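You operate a simulated robot arm through the tools that you are given. There is no shell and no other tool.

The job below is to be done with a simulated robot arm. You get a single attempt, and the scene is never put back.

Task
Set the sled's gap to the speaker as the mic sheet says, with the wooden block of that length.
Fine: free the knob, close the sled on the block, lock the knob, put the block back beside the others. Set down upright: what you pick out.

Only the result counts: the job must be done as asked and must still hold three seconds after the hand-in. Knocking over, shifting, dropping, spilling or breaking anything else fails it. Flat cloth is picked up by pressing the open fingertips on it (5 to 10 N) and closing them slowly along it; thin cloth reads only 2 to 8 mm in the jaws.

Robot
A 7-joint arm with a three-finger gripper, fixed in place. Base frame: the origin is at the foot of the arm, x ahead of it, y to its left, z up; the work surface is at about z = 900. Lengths are in mm, angles in degrees, forces in N, time in s.
Its first joint turns from -166.0 to 166.0 degrees. Payload 2.69 kg.
Tool frame: the origin (TCP) lies between the finger pads and is the grasp point; the fingertips stand 30 mm ahead of it; z points along the fingers, y is the line along which they close. The gripper opens to 128 mm. The gripper's body begins 117 mm behind the TCP.
Orientation is that of the tool frame in the base frame, as a unit quaternion [x, y, z, w]. With the fingers straight down and closing along the base's y, the tool's x points along the base's -x, its y along +y and its z along -z.

Tools
- The arm moves only by the tool apply_moves. Its argument "increments" is a list of rows, each a list of 6 numbers: the shift along the tool's x, y, z in mm, then the turn, a rotation vector about the tool's x, y, z in degrees. In form: [[dx, dy, dz, ax, ay, az], ...]. A call has 1 to 20 rows; each row is the pose to reach, as a shift and turn from the pose commanded when the call began, along the tool's axes at that moment. "fingers" is the finger opening in mm, from 0 to 128, set as the call begins (left out, the last holds). A row lasts 0.2 s, in which the tool goes at most 50 mm and 8.6 degrees; a call with a longer step from one row to the next is refused whole, and so is a gripper value outside its range. Where a pose cannot be reached the arm comes as near as it can. A force on the tool above 40 N (or 10 N above the force at the start of the call, whichever is more), or a blocked arm, ends the call early, and 0.2 s more pass. The fingers move at their own pace and stop on an object; they squeeze with about 33 N. The grip force told is the motor's: it shows also when the fingers shut on nothing. Time passes only in rows, and 0.2 s behind the last, so rows that repeat a pose let the fingers close. It gives the time, the measured TCP pose, the force on the tool (base axes), the opening and the grip force at its end, in the units of the frame above (readings bear some noise), with the torque about the TCP (base axes, N m) and any sound that the robot's microphone picked up, and new pictures: "show" is both (left out), scene, wrist or none.
- Cameras (640 x 400 px; columns grow to the right, rows downward): "scene" is fixed at [400.1, 497.4, 1478.6]; the picture's right is [-0.55, -0.84, 0.00], its down [-0.71, 0.47, -0.52] and it looks along [0.44, -0.28, -0.85] (base axes); focal length 329 px, centre (320, 200). "wrist" rides on the gripper at [58, 54, -131] in the tool frame; the picture's right is [-0.68, 0.74, 0.00], its down [-0.62, -0.57, -0.55] and it looks along [-0.40, -0.37, 0.84] (tool axes); focal length 234 px, centre (320, 200). There is no depth. A picture from a camera that has moved, and an enlarged one, comes with that camera's place and axes in the base frame and with its lens.
- slide_trunk(by): slides the trunk up (or, below 0, down) by that many mm; the arm rides with it, the base frame stays. It gives what a move gives, with no picture.
- close_up(camera, box): a new picture of the part [left, top, right, bottom] of that camera's present view, enlarged. No time passes.
- hand_in(): hands the job in; it is judged then, once.

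Places have to be worked out from the pictures, the camera data and where the tool is seen. Open the gripper and draw the arm clear of the work before you hand the job in, unless the task says otherwise.

The tools are called after ">>>" as name(argument=value, ...) on one line, values as JSON. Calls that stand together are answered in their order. apply_moves: Moves the arm, as the interface text tells. Its arguments: {"type":"object","properties":{"increments":{"type":"array","items":{"type":"array","items":{"type":"number"}}},"fingers":{"type":"number"},"show":{"type":"string","enum":["both","scene","wrist","none"]}},"required":["increments"]} The other tools are called the same way: slide_trunk (by) slides the trunk up or down; close_up (camera, box) takes an enlarged picture of a part of a camera's view; hand_in () hands the job in.

At the start:

```text
t: 0.0
ee_pos: [587.4, 376.3, 1191.9]
tcp_rot: [0.0, 1.0, 0.0, 0.0]
ft_force: [0.4, -0.1, 0.5]
moment: [0.01, 0.03, -0.03]
opening: 128.0
gripper_force: 0.1
trunk travel left (down, up): [-150.0, 200.0]
```

scene: 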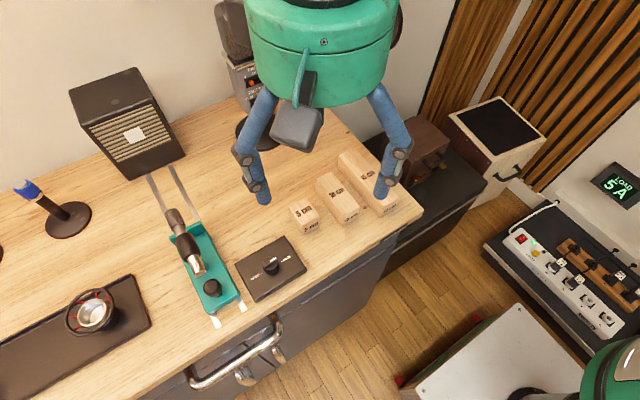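
wrist: 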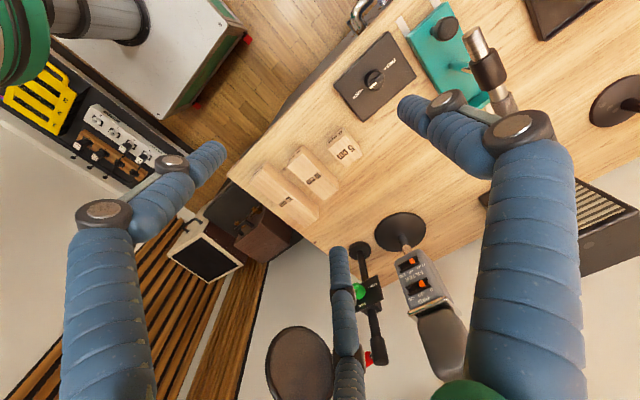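

I'll first look closely at the bench, the blocks and anything that may be the mic sheet.

>>> close_up(camera="scene", box=[140, 160, 320, 340])

>>> close_up(camera="scene", box=[270, 130, 430, 250])

>>> close_up(camera="wrist", box=[230, 0, 550, 240])

>>> close_up(camera="scene", box=[480, 100, 640, 340])

>>> close_up(camera="scene", box=[0, 60, 200, 360])

```text
2.22 times, centred on (230, 250) of scene
camera zoom: at [400.1, 497.4, 1478.6], right [-0.55, -0.84, 0.0], down [-0.71, 0.47, -0.52], along [0.44, -0.28, -0.85], focal length 731 px, centre (520, 89)
```

zoom: 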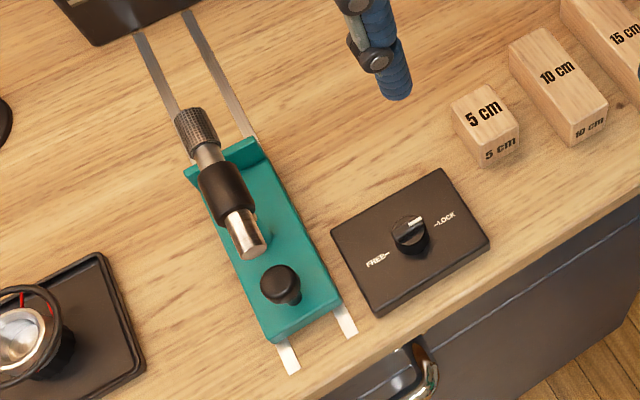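

```text
3.33 times, centred on (350, 190) of scene
camera zoom: at [400.1, 497.4, 1478.6], right [-0.55, -0.84, 0.0], down [-0.71, 0.47, -0.52], along [0.44, -0.28, -0.85], focal length 1096 px, centre (220, 233)
```

zoom: 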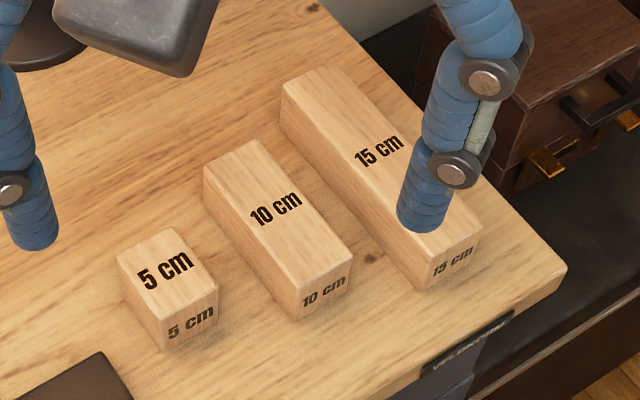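

```text
1.67 times, centred on (390, 120) of wrist
camera zoom: at [526.5, 430.9, 1324.1], right [0.68, 0.74, 0.0], down [0.62, -0.57, 0.55], along [0.4, -0.37, -0.84], focal length 390 px, centre (203, 333)
```

zoom: 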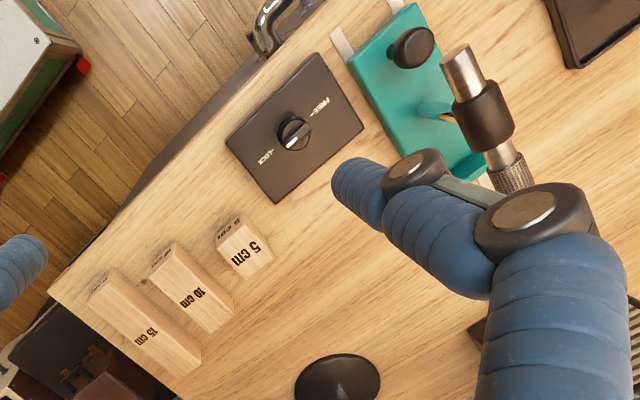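

```text
1.67 times, centred on (560, 220) of scene
camera zoom: at [400.1, 497.4, 1478.6], right [-0.55, -0.84, 0.0], down [-0.71, 0.47, -0.52], along [0.44, -0.28, -0.85], focal length 548 px, centre (-80, 167)
```

zoom: 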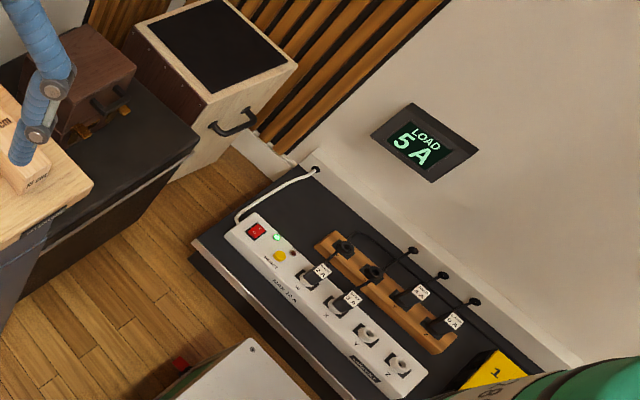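

```text
1.33 times, centred on (100, 210) of scene
camera zoom: at [400.1, 497.4, 1478.6], right [-0.55, -0.84, 0.0], down [-0.71, 0.47, -0.52], along [0.44, -0.28, -0.85], focal length 438 px, centre (613, 187)
```

zoom: 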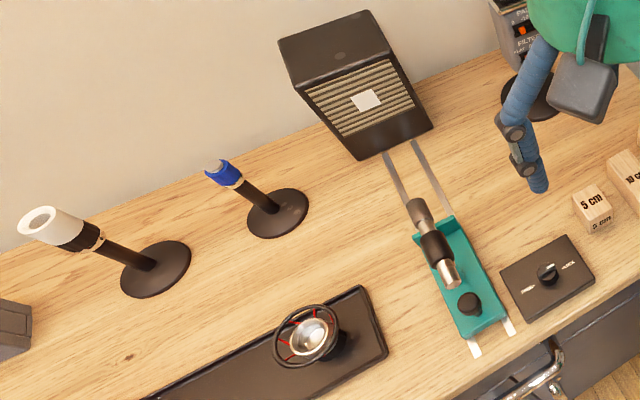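

The sled runs along x (y≈560) toward the speaker at x≈950; knob box near (622,465), pointer at LOCK; blocks at y≈364, 286, 215. The mic sheet isn't visible yet, so I tilt the tool up forward to look at the wall with the wrist camera.

>>> apply_moves(increments=[[0, 0, 0, 0, -8, 0], [0, 0, 0, 0, -16, 0], [0, 0, 0, 0, -24, 0], [0, 0, 0, 0, -32, 0], [0, 0, 0, 0, -40, 0]])

```text
t: 1.2
ee_pos: [587.5, 375.8, 1194.3]
tcp_rot: [-0.001, 0.94, 0.001, 0.342]
ft_force: [0.7, -0.3, -0.5]
moment: [0.0, 0.01, -0.01]
opening: 127.9
gripper_force: 0.0
trunk travel left (down, up): [-150.0, 200.0]
camera wrist: at [456.0, 430.5, 1256.8], right [0.52, 0.74, 0.44], down [0.12, -0.57, 0.82], along [0.85, -0.37, -0.38], focal length 234 px, centre (320, 200)
```

scene: 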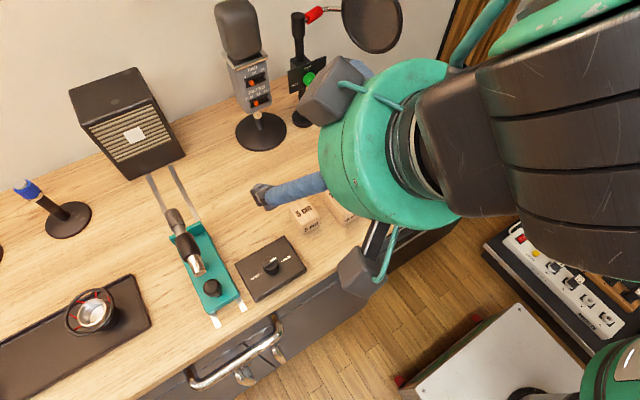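
wrist: 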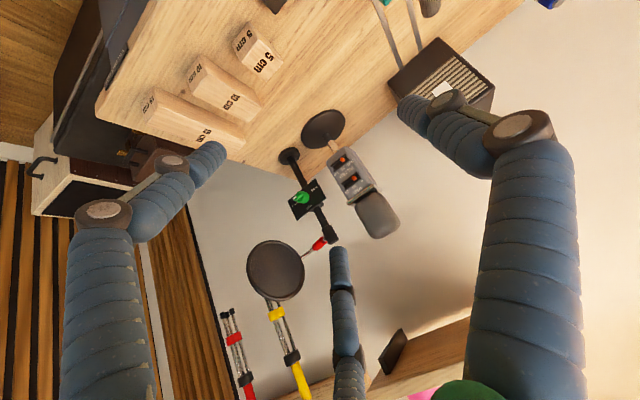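

The wall behind shows mics and a shelf but no sheet on the right. I swing the view to the left.

>>> apply_moves(increments=[[0, 0, 0, -5.1, 0, -6.1], [0, 0, 0, -10.3, 0, -12.2], [0, 0, 0, -15.4, 0, -18.3], [0, 0, 0, -20.6, 0, -24.5], [0, 0, 0, -25.7, 0, -30.6], [0, 0, 0, -30.8, 0, -36.7], [0, 0, 0, -36, 0, -42.8]])

```text
t: 2.8
ee_pos: [587.7, 375.8, 1191.3]
tcp_rot: [-0.428, 0.836, 0.166, 0.3]
ft_force: [0.5, 0.0, -0.2]
moment: [-0.04, -0.06, 0.21]
opening: 127.9
gripper_force: 0.0
out of reach, approached as far as the arm can: row 5
trunk travel left (down, up): [-150.0, 200.0]
camera wrist: at [468.1, 301.8, 1255.7], right [-0.29, 0.84, 0.45], down [0.54, -0.24, 0.8], along [0.79, 0.48, -0.39], focal length 234 px, centre (320, 200)
```

scene: 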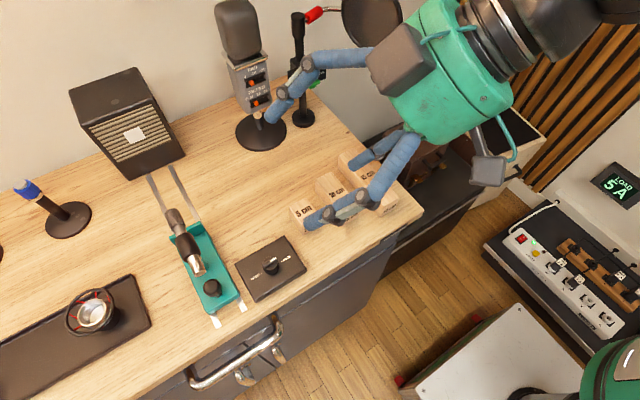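
wrist: 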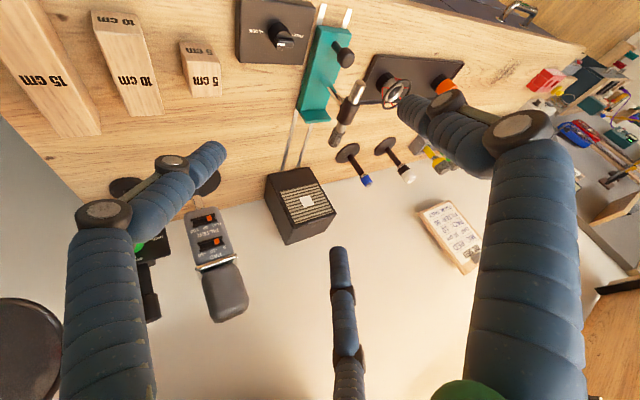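

There is a written card on the wall at (450,235) in the wrist view; I enlarge it.

>>> close_up(camera="wrist", box=[405, 190, 495, 280])

>>> close_up(camera="wrist", box=[240, 0, 480, 200])

>>> close_up(camera="wrist", box=[500, 0, 640, 220])

```text
4.44 times, centred on (450, 235) of wrist
camera zoom: at [468.1, 301.8, 1255.7], right [-0.29, 0.84, 0.45], down [0.54, -0.24, 0.8], along [0.79, 0.48, -0.39], focal length 1041 px, centre (-258, 44)
```

zoom: 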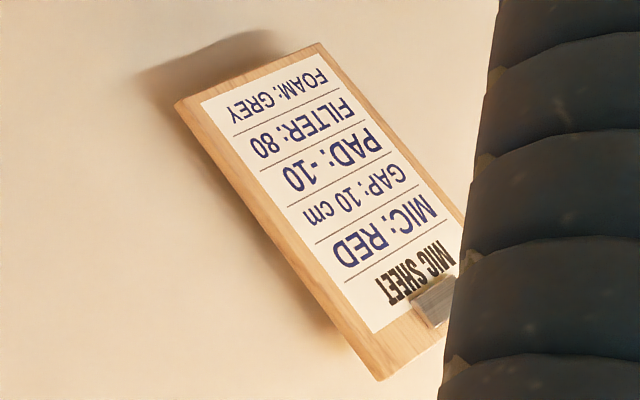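

```text
2.00 times, centred on (360, 100) of wrist
camera zoom: at [468.1, 301.8, 1255.7], right [-0.29, 0.84, 0.45], down [0.54, -0.24, 0.8], along [0.79, 0.48, -0.39], focal length 468 px, centre (240, 400)
```

zoom: 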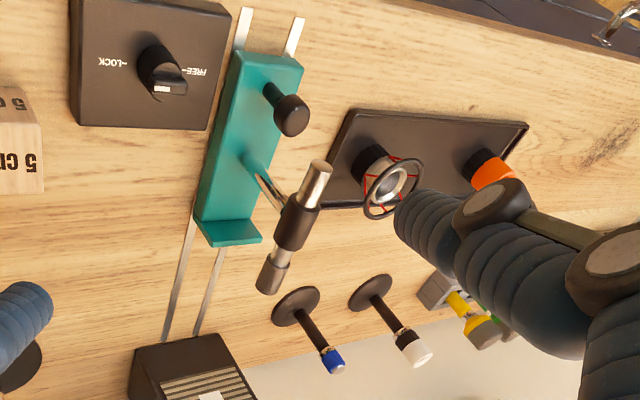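

```text
1.82 times, centred on (570, 110) of wrist
camera zoom: at [468.1, 301.8, 1255.7], right [-0.29, 0.84, 0.45], down [0.54, -0.24, 0.8], along [0.79, 0.48, -0.39], focal length 426 px, centre (-134, 364)
```

zoom: 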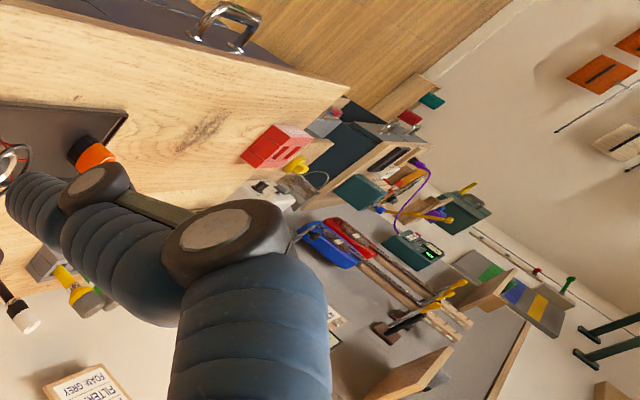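

The sheet says GAP: 10 cm, so the 10 cm block. I turn the tool back the way it came.

>>> apply_moves(increments=[[0, 0, 0, 5.1, 0, 6.1], [0, 0, 0, 10.3, 0, 12.2], [0, 0, 0, 15.4, 0, 18.3], [0, 0, 0, 20.6, 0, 24.5], [0, 0, 0, 25.7, 0, 30.6], [0, 0, 0, 30.8, 0, 36.7], [0, 0, 0, 36, 0, 42.8]], show="none")

>>> apply_moves(increments=[[0, 0, 0, 0, 8, 0], [0, 0, 0, 0, 16, 0], [0, 0, 0, 0, 24, 0], [0, 0, 0, 0, 32, 0], [0, 0, 0, 0, 40, 0]], show="none")

```text
t: 4.4
ee_pos: [587.3, 377.4, 1192.6]
tcp_rot: [0.001, 0.94, 0.0, 0.342]
ft_force: [0.1, -0.2, -0.4]
moment: [0.02, -0.02, -0.01]
opening: 127.9
gripper_force: 0.1
out of reach, approached as far as the arm can: row 4
trunk travel left (down, up): [-150.0, 200.0]
```

```text
t: 5.6
ee_pos: [587.3, 375.9, 1192.8]
tcp_rot: [0.0, 1.0, 0.0, -0.002]
ft_force: [0.1, -0.6, -0.6]
moment: [0.0, -0.04, 0.0]
opening: 128.0
gripper_force: 0.0
trunk travel left (down, up): [-150.0, 200.0]
```

Upright again. Now I move to view the knob box from above-front.

>>> apply_moves(increments=[[11, 41, 18, 0, 0, 0], [22, 82, 36, 0, 0, 0], [34, 122, 54, 0, 0, 0], [45, 163, 72, 0, 0, 0]], fingers=128)

>>> close_up(camera="wrist", box=[220, 100, 420, 300])

```text
t: 6.6
ee_pos: [539.5, 537.8, 1119.2]
tcp_rot: [0.0, 1.0, 0.001, 0.0]
ft_force: [0.0, -0.6, 0.7]
moment: [0.05, -0.01, 0.02]
opening: 128.0
gripper_force: 0.1
trunk travel left (down, up): [-150.0, 200.0]
camera wrist: at [478.4, 592.1, 1250.3], right [0.68, 0.74, 0.0], down [0.62, -0.57, 0.55], along [0.4, -0.37, -0.84], focal length 234 px, centre (320, 200)
```

scene: 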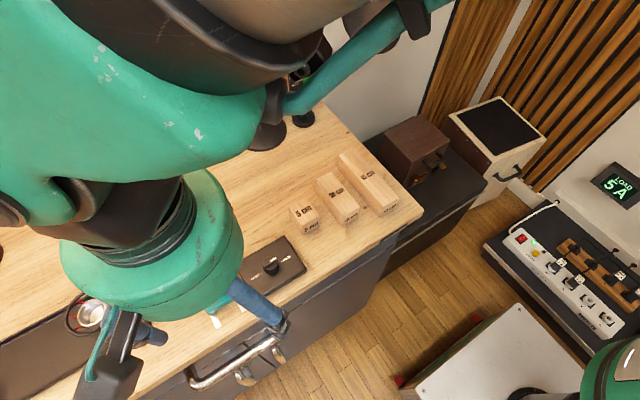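
wrist: 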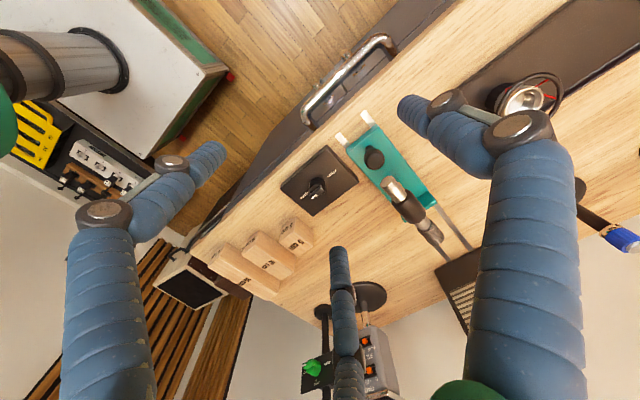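

```text
2.00 times, centred on (320, 200) of wrist
camera zoom: at [478.4, 592.1, 1250.3], right [0.68, 0.74, 0.0], down [0.62, -0.57, 0.55], along [0.4, -0.37, -0.84], focal length 468 px, centre (320, 200)
```

zoom: 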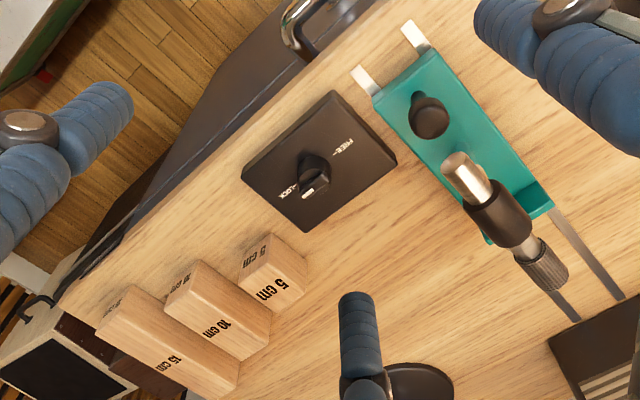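

The gripper appears to show three blue digits (one at +y, two at −y, spread in x). I close it partway in the air to learn the true finger geometry.

>>> apply_moves(increments=[[0, 0, 0, 0, 0, 0], [0, 0, 0, 0, 0, 0], [0, 0, 0, 0, 0, 0]], fingers=30)

>>> close_up(camera="wrist", box=[220, 50, 460, 290])

>>> close_up(camera="scene", box=[60, 200, 300, 400])

```text
t: 7.4
ee_pos: [539.1, 538.2, 1119.9]
tcp_rot: [0.0, 1.0, 0.0, 0.0]
ft_force: [0.6, 0.3, -0.2]
moment: [0.0, 0.05, 0.01]
opening: 30.0
gripper_force: 0.1
trunk travel left (down, up): [-150.0, 200.0]
camera wrist: at [478.5, 592.5, 1249.7], right [0.68, 0.74, 0.0], down [0.62, -0.57, 0.55], along [0.4, -0.37, -0.84], focal length 234 px, centre (320, 200)
```

scene: 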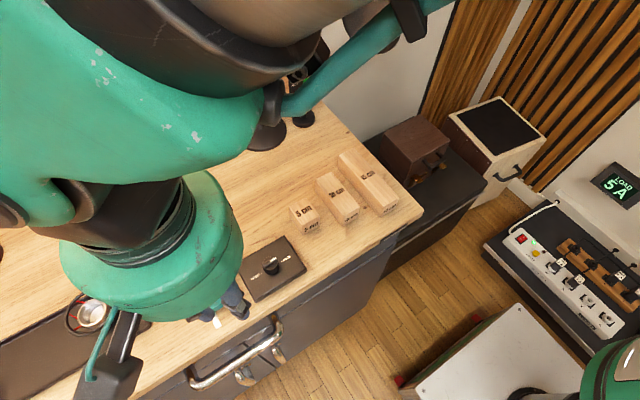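
wrist: 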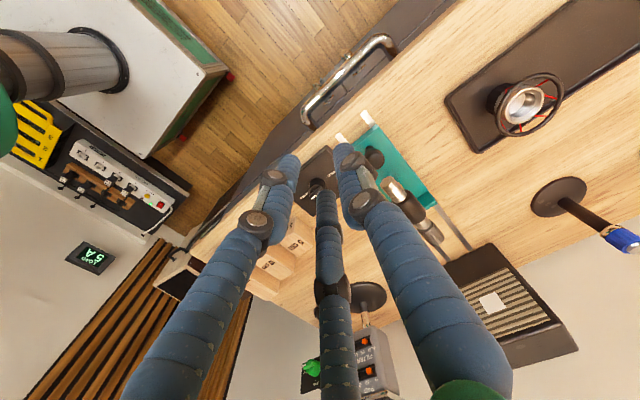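

```text
1.67 times, centred on (340, 170) of wrist
camera zoom: at [478.5, 592.5, 1249.7], right [0.68, 0.74, 0.0], down [0.62, -0.57, 0.55], along [0.4, -0.37, -0.84], focal length 390 px, centre (287, 250)
```

zoom: 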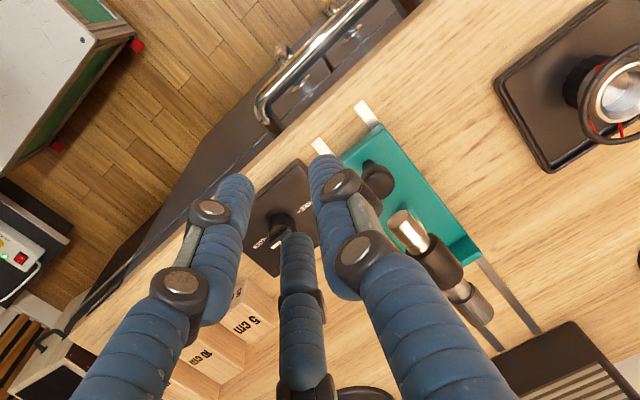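

```text
2.00 times, centred on (180, 300) of scene
camera zoom: at [400.1, 497.4, 1478.6], right [-0.55, -0.84, 0.0], down [-0.71, 0.47, -0.52], along [0.44, -0.28, -0.85], focal length 658 px, centre (600, 0)
```

zoom: 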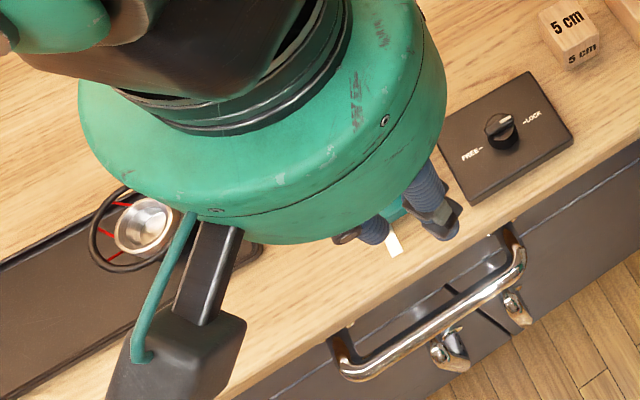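

The gripper looks like a three-digit chuck centred on the TCP. I estimate the knob at about (616,462,≈930); I move above it for a close look.

>>> apply_moves(increments=[[-25, -25, 0, 0, 0, 0], [-51, -51, 0, 0, 0, 0], [-77, -76, 0, 0, 0, 0], [-77, -76, 30, 0, 0, 0], [-77, -76, 60, 0, 0, 0]], fingers=70)

>>> close_up(camera="wrist", box=[240, 60, 400, 220])

>>> close_up(camera="scene", box=[140, 200, 300, 340])

```text
t: 8.6
ee_pos: [617.7, 460.2, 1059.4]
tcp_rot: [0.0, 1.0, 0.0, 0.001]
ft_force: [0.0, 0.0, -1.1]
moment: [0.0, -0.03, -0.01]
opening: 70.2
gripper_force: 0.1
trunk travel left (down, up): [-150.0, 200.0]
camera wrist: at [556.4, 515.0, 1189.8], right [0.68, 0.74, 0.0], down [0.62, -0.57, 0.55], along [0.4, -0.37, -0.84], focal length 234 px, centre (320, 200)
```

scene: 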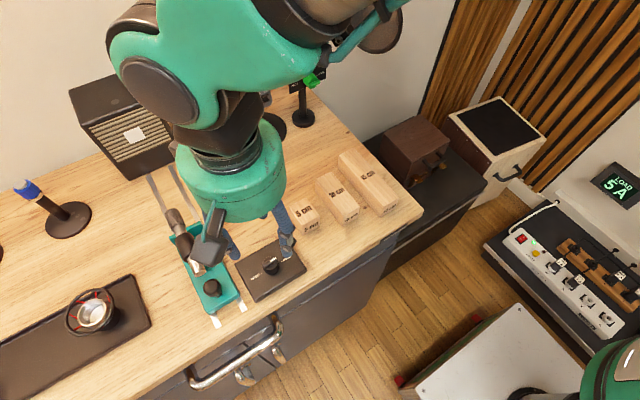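
wrist: 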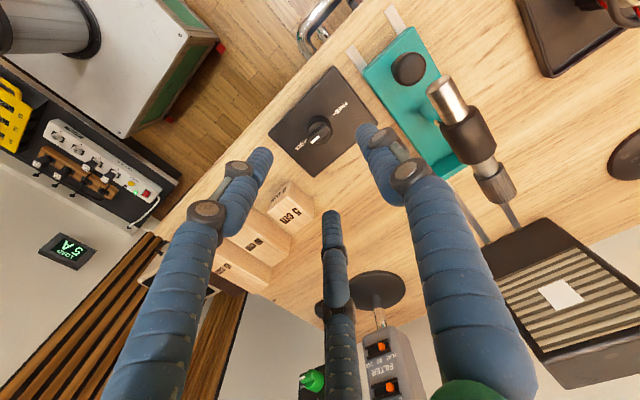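

```text
2.50 times, centred on (320, 140) of wrist
camera zoom: at [556.4, 515.0, 1189.8], right [0.68, 0.74, 0.0], down [0.62, -0.57, 0.55], along [0.4, -0.37, -0.84], focal length 585 px, centre (320, 350)
```

zoom: 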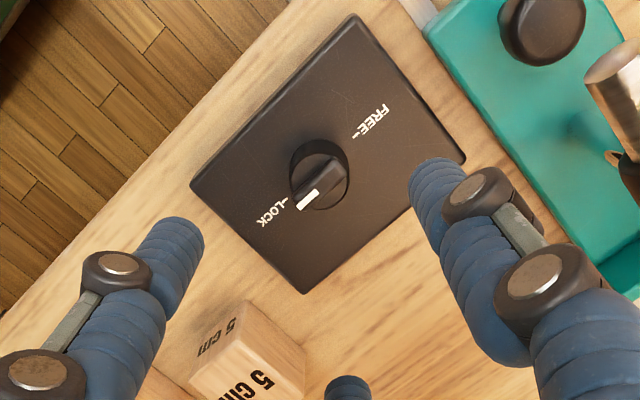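

```text
2.86 times, centred on (220, 270) of scene
camera zoom: at [400.1, 497.4, 1478.6], right [-0.55, -0.84, 0.0], down [-0.71, 0.47, -0.52], along [0.44, -0.28, -0.85], focal length 939 px, centre (606, 0)
```

zoom: 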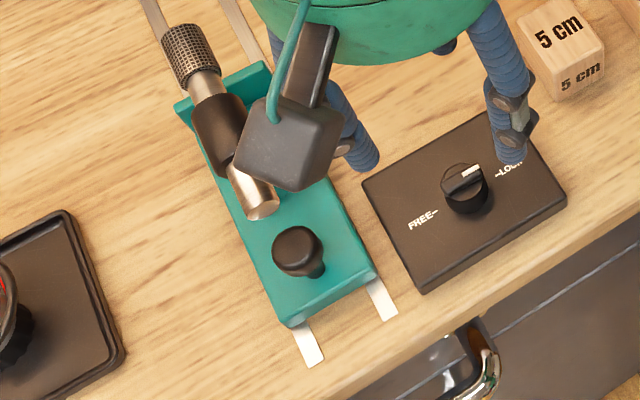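

I zoom further on the knob to judge its shape and pointer angle.

>>> close_up(camera="wrist", box=[295, 105, 345, 155])

>>> close_up(camera="scene", box=[240, 235, 310, 295])

```text
8.00 times, centred on (320, 130) of wrist
camera zoom: at [556.4, 515.0, 1189.8], right [0.68, 0.74, 0.0], down [0.62, -0.57, 0.55], along [0.4, -0.37, -0.84], focal length 1873 px, centre (320, 760)
```

zoom: 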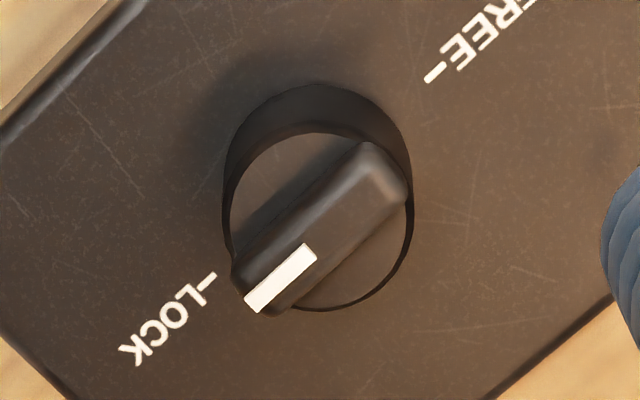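

```text
6.67 times, centred on (275, 265) of scene
camera zoom: at [400.1, 497.4, 1478.6], right [-0.55, -0.84, 0.0], down [-0.71, 0.47, -0.52], along [0.44, -0.28, -0.85], focal length 2192 px, centre (620, -233)
```

zoom: 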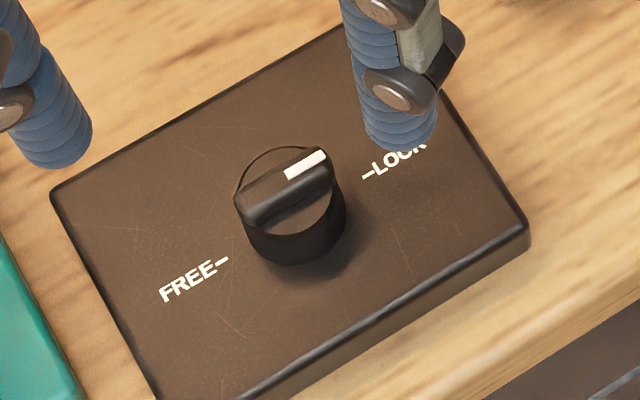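

The knob is a disc with a grip bar about 10 mm wide, pointing to LOCK (−y); FREE is at +y, bar top at about (613,463,945). To grip the bar I need to close along x; I test the yaw range by turning the tool here in the air, and use the new viewpoint to check the geometry.

>>> apply_moves(increments=[[0, 0, 0, 0, 0, -8.2], [0, 0, 0, 0, 0, -16.4], [0, 0, 0, 0, 0, -24.6], [0, 0, 0, 0, 0, -32.8], [0, 0, 0, 0, 0, -41], [0, 0, 0, 0, 0, -49.2], [0, 0, 0, 0, 0, -57.4], [0, 0, 0, 0, 0, -65.6], [0, 0, 0, 0, 0, -73.8], [0, 0, 0, 0, 0, -82], [0, 0, 0, 0, 0, -90]])

```text
t: 11.0
ee_pos: [619.1, 463.4, 1063.7]
tcp_rot: [0.709, -0.706, 0.0, -0.001]
ft_force: [0.9, -0.2, -0.1]
moment: [-0.02, 0.01, -0.02]
opening: 69.9
gripper_force: 0.0
trunk travel left (down, up): [-150.0, 200.0]
camera wrist: at [563.8, 405.0, 1192.4], right [-0.74, 0.68, 0.0], down [0.56, 0.62, 0.55], along [0.37, 0.4, -0.84], focal length 234 px, centre (320, 200)
```

scene: 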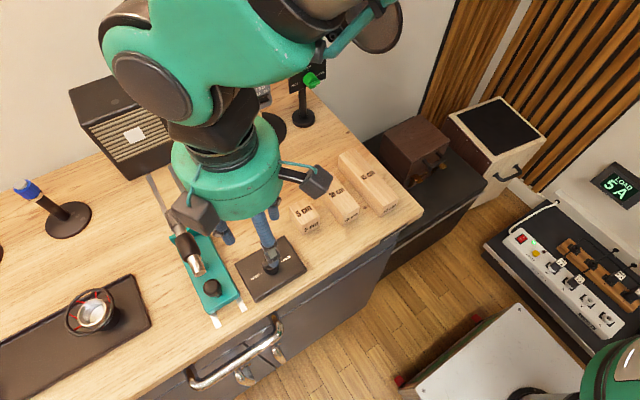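
wrist: 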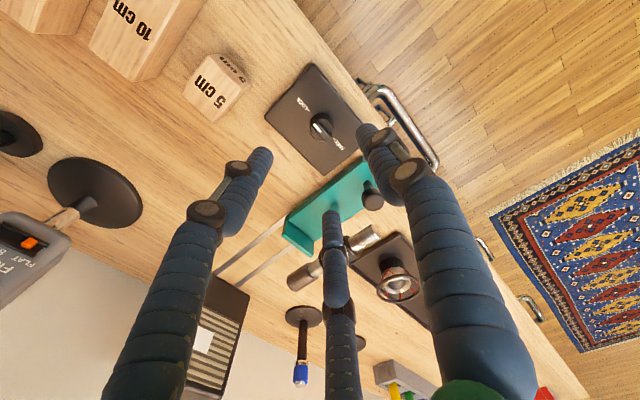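

Reached. I zoom on the knob from this side to refine its place.

>>> close_up(camera="wrist", box=[295, 100, 345, 150])

```text
8.00 times, centred on (320, 125) of wrist
camera zoom: at [563.8, 405.0, 1192.4], right [-0.74, 0.68, 0.0], down [0.56, 0.62, 0.55], along [0.37, 0.4, -0.84], focal length 1873 px, centre (320, 800)
```

zoom: 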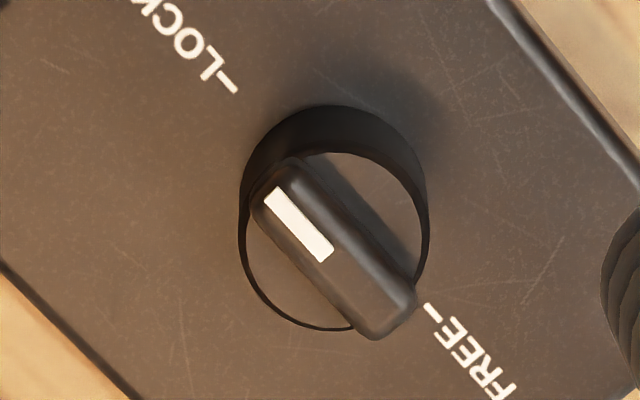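

Knob axis sits about (−4.5,−1.5) mm from the present tool axis. I centre over it and go down to just above the bar.

>>> apply_moves(increments=[[1.5, 4.5, 20, 0, 0, 0], [1.5, 4.5, 50, 0, 0, 0], [1.5, 4.5, 70, 0, 0, 0], [1.5, 4.5, 80, 0, 0, 0]], fingers=50)

>>> close_up(camera="wrist", box=[260, 80, 380, 200])

>>> close_up(camera="scene", box=[230, 200, 330, 300])

```text
t: 12.0
ee_pos: [615.3, 463.2, 981.5]
tcp_rot: [0.707, -0.707, 0.001, 0.0]
ft_force: [0.1, -0.3, -0.4]
moment: [-0.02, 0.02, 0.0]
opening: 50.0
gripper_force: 0.1
trunk travel left (down, up): [-150.0, 200.0]
camera wrist: at [559.7, 404.3, 1112.1], right [-0.74, 0.68, 0.0], down [0.57, 0.62, 0.55], along [0.37, 0.4, -0.84], focal length 234 px, centre (320, 200)
```

scene: 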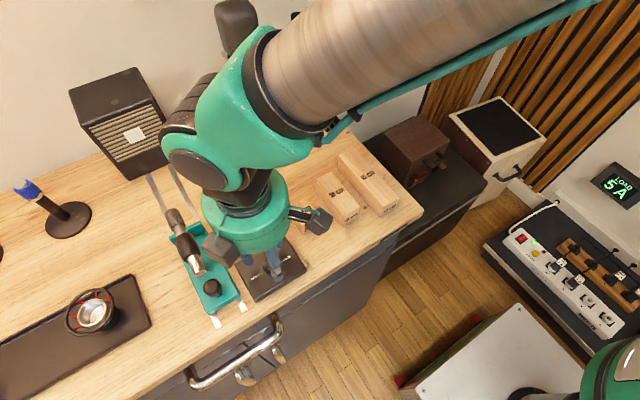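
wrist: 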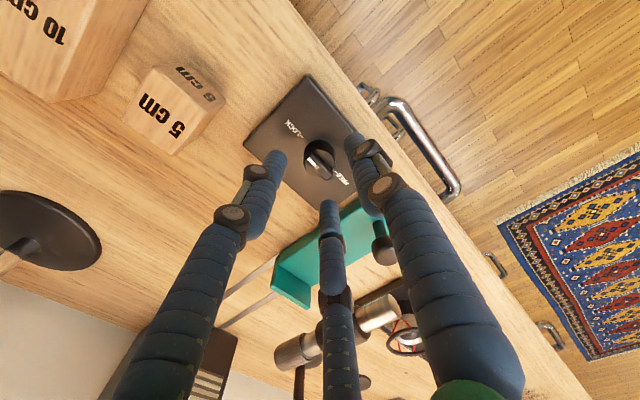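

```text
3.33 times, centred on (320, 140) of wrist
camera zoom: at [559.7, 404.3, 1112.1], right [-0.74, 0.68, 0.0], down [0.57, 0.62, 0.55], along [0.37, 0.4, -0.84], focal length 781 px, centre (320, 400)
```

zoom: 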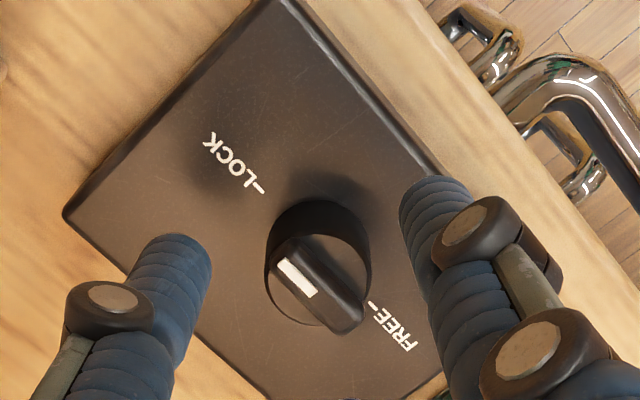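

```text
4.00 times, centred on (280, 250) of scene
camera zoom: at [400.1, 497.4, 1478.6], right [-0.55, -0.84, 0.0], down [-0.71, 0.47, -0.52], along [0.44, -0.28, -0.85], focal length 1315 px, centre (480, 0)
```

zoom: 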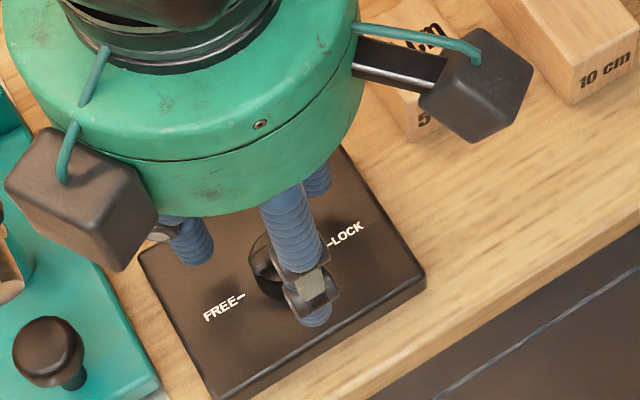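

Bar centre lies on the tool axis. I lower gently until the tips overlap the bar, then close.

>>> apply_moves(increments=[[0, 0, 6, 0, 0, 0], [0, 0, 11, 0, 0, 0], [0, 0, 16, 0, 0, 0]], show="none")

>>> apply_moves(increments=[[0, 0, 0, 0, 0, 0], [0, 0, 0, 0, 0, 0], [0, 0, 0, 0, 0, 0]], fingers=0)

>>> close_up(camera="wrist", box=[260, 100, 380, 220])

```text
t: 12.8
ee_pos: [615.3, 462.6, 965.0]
tcp_rot: [-0.707, 0.707, 0.0, 0.0]
ft_force: [-0.3, 1.3, 0.9]
moment: [0.0, -0.03, 0.0]
opening: 50.1
gripper_force: 0.1
trunk travel left (down, up): [-150.0, 200.0]
```

```text
t: 13.6
ee_pos: [614.4, 462.8, 965.8]
tcp_rot: [0.708, -0.707, 0.0, 0.0]
ft_force: [10.5, -2.3, -1.2]
moment: [-0.05, 0.0, 0.22]
opening: 25.9
gripper_force: 44.7
trunk travel left (down, up): [-150.0, 200.0]
camera wrist: at [560.2, 403.9, 1096.0], right [-0.74, 0.68, 0.0], down [0.57, 0.62, 0.55], along [0.37, 0.4, -0.84], focal length 234 px, centre (320, 200)
```

scene: 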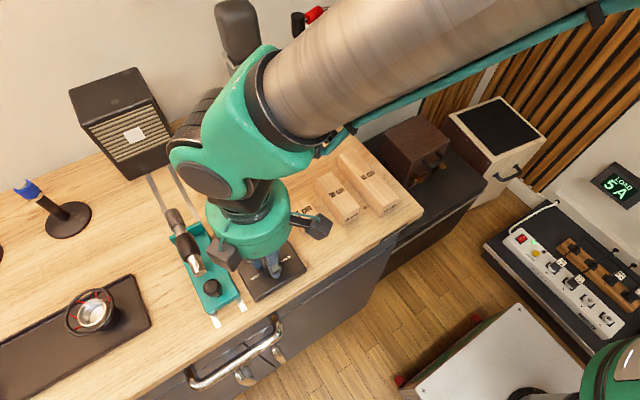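
wrist: 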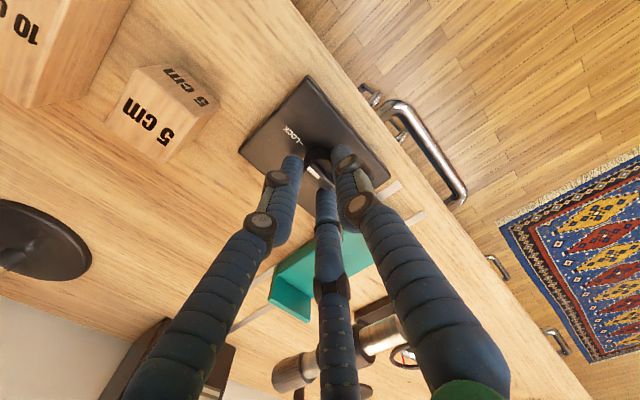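

```text
3.33 times, centred on (320, 160) of wrist
camera zoom: at [560.2, 403.9, 1096.0], right [-0.74, 0.68, 0.0], down [0.57, 0.62, 0.55], along [0.37, 0.4, -0.84], focal length 781 px, centre (320, 333)
```

zoom: 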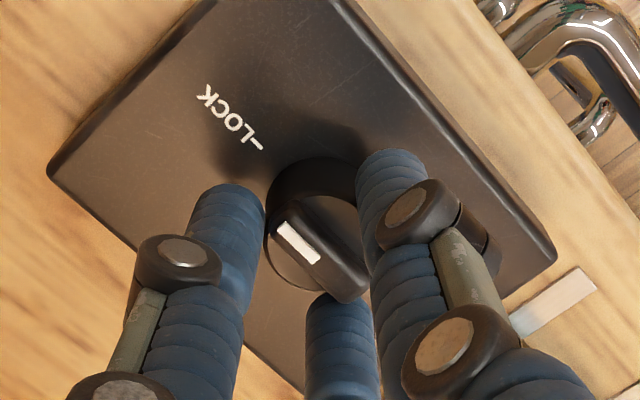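

The grip closed at 26 mm (knob disc/bar) with 45 N. I try a small turn toward FREE through +x (counter-clockwise from above) and read the torque.

>>> apply_moves(increments=[[0, 0, 0, 0, 0, -5], [0, 0, 0, 0, 0, -10]])

>>> close_up(camera="wrist", box=[260, 100, 380, 220])

```text
t: 14.2
ee_pos: [616.6, 461.5, 965.4]
tcp_rot: [0.766, -0.643, 0.0, -0.001]
ft_force: [18.3, -4.9, -5.4]
moment: [-0.25, -0.28, 0.04]
opening: 25.4
gripper_force: 44.6
trunk travel left (down, up): [-150.0, 200.0]
camera wrist: at [571.2, 395.4, 1096.0], right [-0.84, 0.54, 0.0], down [0.45, 0.71, 0.55], along [0.29, 0.46, -0.84], focal length 234 px, centre (320, 200)
```

scene: 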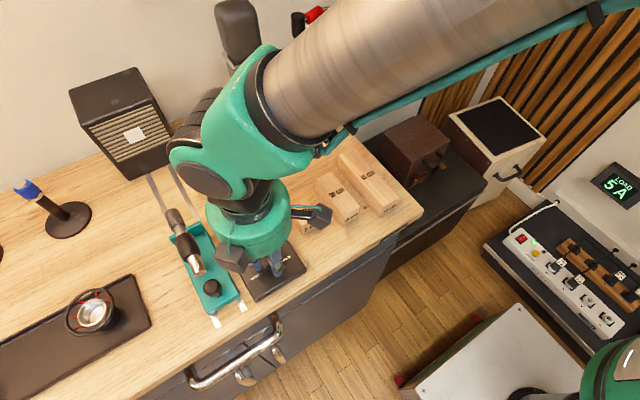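
wrist: 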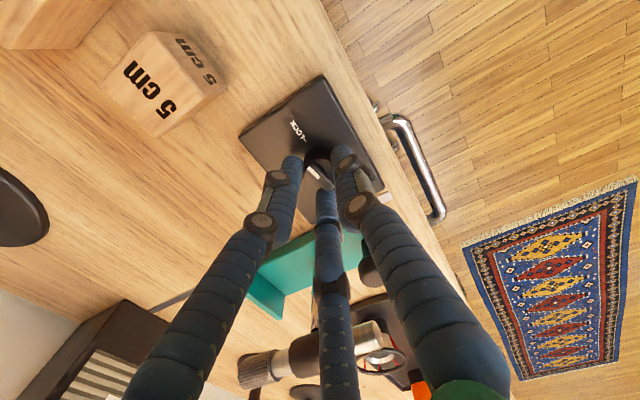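

```text
3.33 times, centred on (320, 160) of wrist
camera zoom: at [571.2, 395.4, 1096.0], right [-0.84, 0.54, 0.0], down [0.45, 0.71, 0.55], along [0.29, 0.46, -0.84], focal length 781 px, centre (320, 333)
```

zoom: 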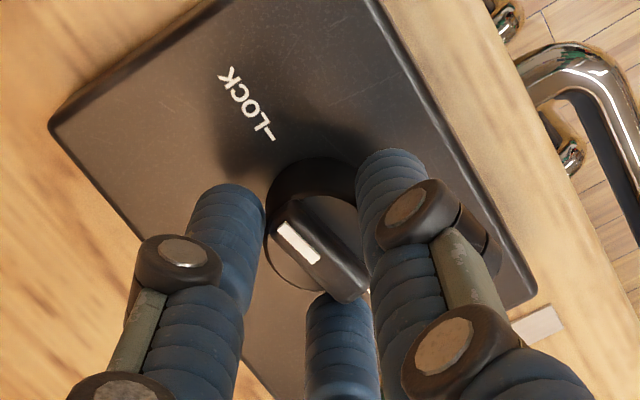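

The knob turns with the hand in this direction with almost no torque; a sideways force of 18 N shows slight off-centre, so I ease 2 mm to +x and keep turning.

>>> apply_moves(increments=[[0.35, -2, 0, 0, 0, 0], [0.35, -2, 0, 0, 0, -8], [0.35, -2, 0, 0, 0, -16], [0.35, -2, 0, 0, 0, -24], [0.35, -2, 0, 0, 0, -32], [0.35, -2, 0, 0, 0, -40]])

>>> close_up(camera="wrist", box=[260, 100, 380, 220])

```text
t: 15.6
ee_pos: [616.0, 461.4, 965.8]
tcp_rot: [0.94, -0.341, 0.0, 0.001]
ft_force: [-2.2, -0.4, 0.0]
moment: [-0.39, -0.02, 0.02]
opening: 25.5
gripper_force: 45.4
trunk travel left (down, up): [-150.0, 200.0]
camera wrist: at [624.3, 383.9, 1096.0], right [-0.99, -0.13, 0.0], down [-0.11, 0.83, 0.55], along [-0.07, 0.54, -0.84], focal length 234 px, centre (320, 200)
```

scene: 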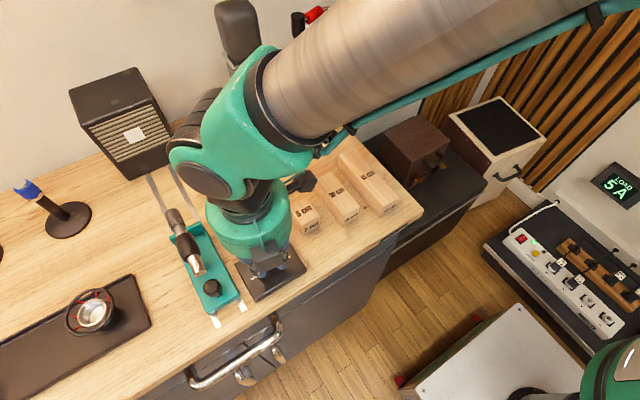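
wrist: 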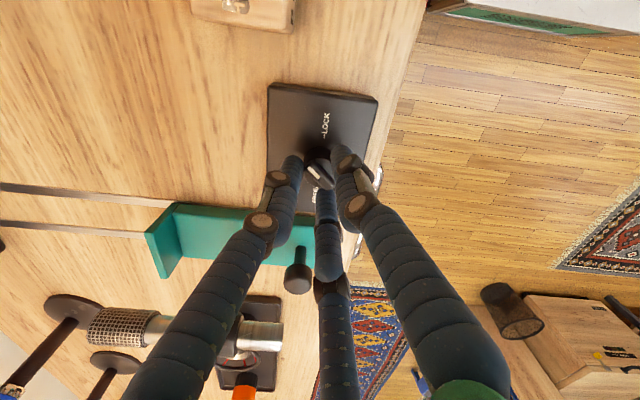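

```text
3.33 times, centred on (320, 160) of wrist
camera zoom: at [624.3, 383.9, 1096.0], right [-0.99, -0.13, 0.0], down [-0.11, 0.83, 0.55], along [-0.07, 0.54, -0.84], focal length 781 px, centre (320, 333)
```

zoom: 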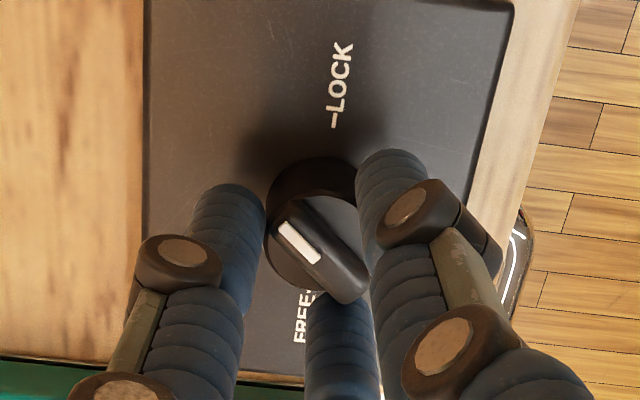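

Turned 50° so far, smooth and centred. I continue.

>>> apply_moves(increments=[[0, 0, 0, 0, 0, -8], [0, 0, 0, 0, 0, -16], [0, 0, 0, 0, 0, -24], [0, 0, 0, 0, 0, -32], [0, 0, 0, 0, 0, -40]])

>>> close_up(camera="wrist", box=[260, 100, 380, 220])

```text
t: 16.8
ee_pos: [615.5, 462.6, 964.8]
tcp_rot: [1.0, 0.002, -0.001, 0.0]
ft_force: [-15.2, -8.0, 12.4]
moment: [-0.68, 0.94, -0.02]
opening: 25.4
gripper_force: 45.0
trunk travel left (down, up): [-150.0, 200.0]
camera wrist: at [672.1, 409.0, 1096.0], right [-0.68, -0.74, 0.0], down [-0.62, 0.56, 0.55], along [-0.4, 0.37, -0.84], focal length 234 px, centre (320, 200)
```

scene: 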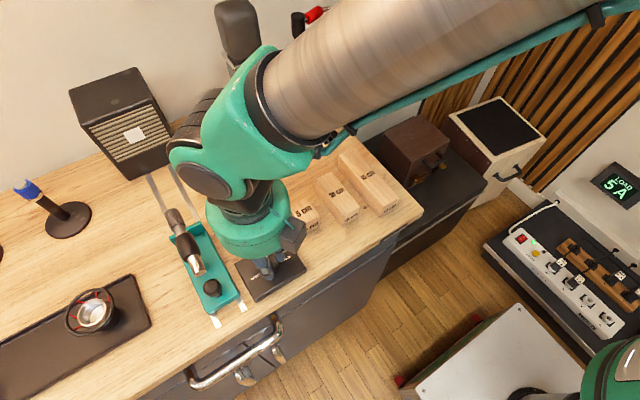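
wrist: 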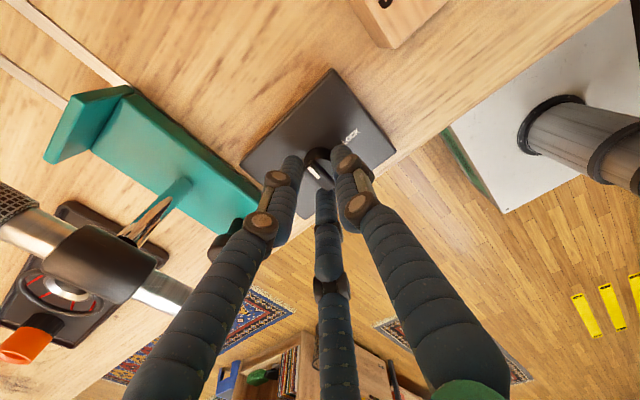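

```text
3.33 times, centred on (320, 160) of wrist
camera zoom: at [672.1, 409.0, 1096.0], right [-0.68, -0.74, 0.0], down [-0.62, 0.56, 0.55], along [-0.4, 0.37, -0.84], focal length 781 px, centre (320, 333)
```

zoom: 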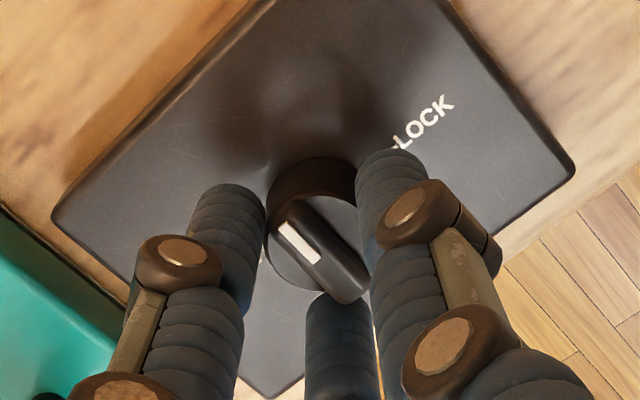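

90° done, pointer at +x. Small side forces have built up; I ease them and go on turning.

>>> apply_moves(increments=[[-1.5, 0.8, -1, 0, 0, 0], [-1.5, 0.8, -1, 0, 0, -8], [-1.5, 0.8, -1, 0, 0, -16], [-1.5, 0.8, -1, 0, 0, -24], [-1.5, 0.8, -1, 0, 0, -32], [-1.5, 0.8, -1, 0, 0, -40]])

>>> close_up(camera="wrist", box=[260, 100, 380, 220])

```text
t: 18.1
ee_pos: [614.7, 461.3, 965.6]
tcp_rot: [0.966, 0.257, 0.004, 0.003]
ft_force: [15.8, 6.0, -18.3]
moment: [0.31, -0.81, -0.02]
opening: 25.9
gripper_force: 45.2
out of reach, approached as far as the arm can: row 5, 6
trunk travel left (down, up): [-150.0, 200.0]
stopped in row 6: the force on the tool passed its limit at 67 N (the readings are from after the stop); the commanded pose is now the measured one
camera wrist: at [688.9, 445.0, 1097.3], right [-0.22, -0.98, 0.0], down [-0.82, 0.19, 0.54], along [-0.53, 0.12, -0.84], focal length 234 px, centre (320, 200)
```

scene: 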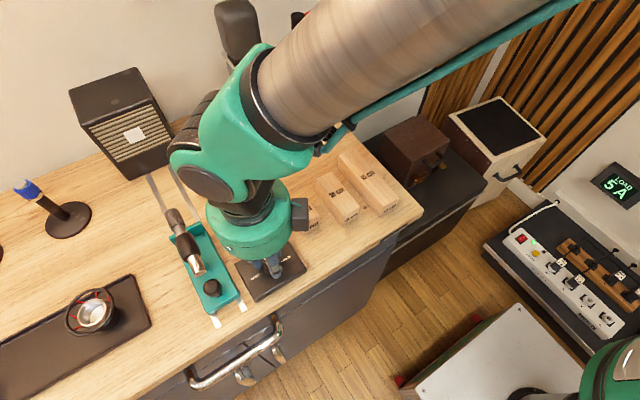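
wrist: 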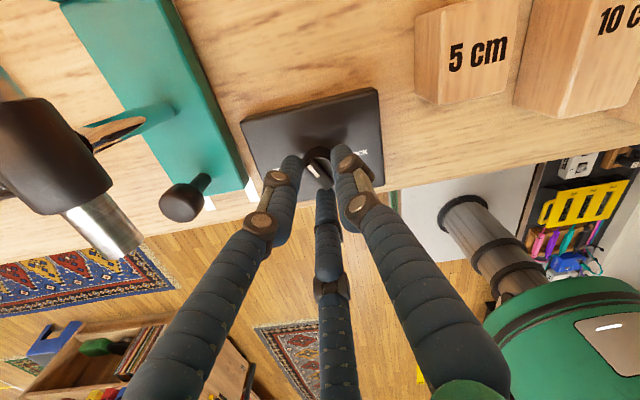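

```text
3.33 times, centred on (320, 160) of wrist
camera zoom: at [688.9, 445.0, 1097.3], right [-0.22, -0.98, 0.0], down [-0.82, 0.19, 0.54], along [-0.53, 0.12, -0.84], focal length 781 px, centre (320, 333)
```

zoom: 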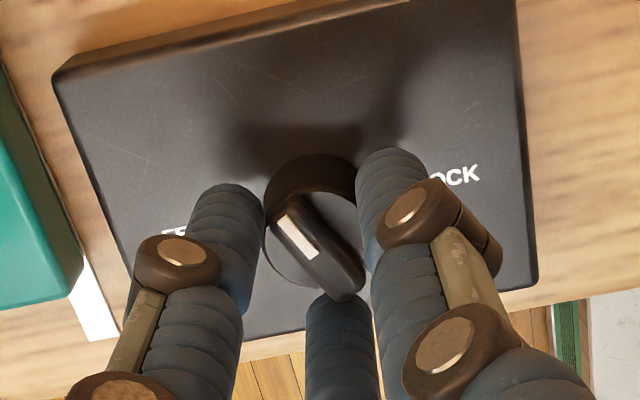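

The wrist hit its joint limit after about 120° of turn. I open, lift clear, and turn the hand back for a second bite.

>>> apply_moves(increments=[[0, 0, 0, 0, 0, 0], [0, 0, 0, 0, 0, 0]], fingers=56, show="none")

>>> apply_moves(increments=[[0, 0, -15, 0, 0, 0], [0, 0, -35, 0, 0, 0], [0, 0, -35, 0, 0, 8], [0, 0, -35, 0, 0, 16], [0, 0, -35, 0, 0, 24], [0, 0, -35, 0, 0, 32], [0, 0, -35, 0, 0, 40], [0, 0, -35, 0, 0, 48], [0, 0, -35, 0, 0, 56], [0, 0, -35, 0, 0, 64], [0, 0, -35, 0, 0, 72], [0, 0, -35, 0, 0, 80], [0, 0, -35, 0, 0, 88], [0, 0, -35, 0, 0, 96], [0, 0, -35, 0, 0, 104], [0, 0, -35, 0, 0, 112], [0, 0, -35, 0, 0, 120]])

>>> close_up(camera="wrist", box=[260, 100, 380, 220])

```text
t: 18.7
ee_pos: [612.1, 459.9, 967.5]
tcp_rot: [0.966, 0.258, 0.003, 0.003]
ft_force: [0.3, -0.1, -0.2]
moment: [0.01, 0.01, 0.02]
opening: 56.2
gripper_force: 0.0
trunk travel left (down, up): [-150.0, 200.0]
```

```text
t: 22.3
ee_pos: [614.2, 461.2, 1002.3]
tcp_rot: [-0.705, 0.709, -0.005, 0.001]
ft_force: [0.9, 0.0, 0.0]
moment: [0.02, 0.02, -0.02]
opening: 56.1
gripper_force: 0.1
trunk travel left (down, up): [-150.0, 200.0]
camera wrist: at [555.3, 403.1, 1133.1], right [-0.73, 0.68, -0.01], down [0.56, 0.61, 0.55], along [0.38, 0.4, -0.83], focal length 234 px, centre (320, 200)
```

scene: 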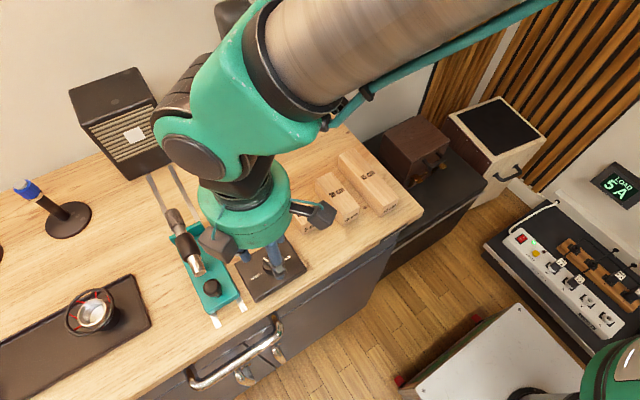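
wrist: 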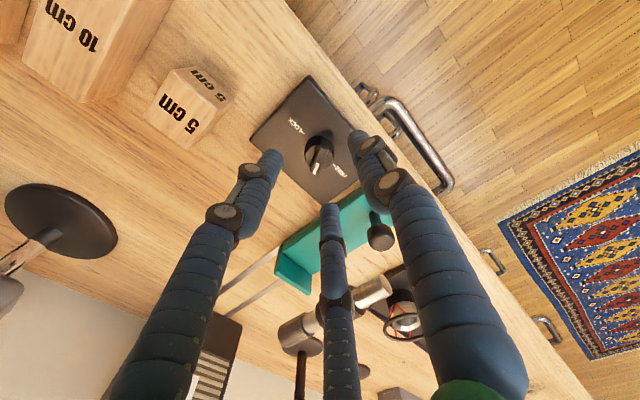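

```text
3.33 times, centred on (320, 160) of wrist
camera zoom: at [555.3, 403.1, 1133.1], right [-0.73, 0.68, -0.01], down [0.56, 0.61, 0.55], along [0.38, 0.4, -0.83], focal length 781 px, centre (320, 333)
```

zoom: 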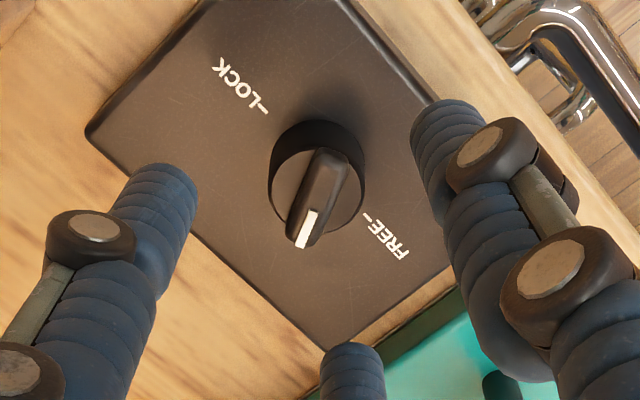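

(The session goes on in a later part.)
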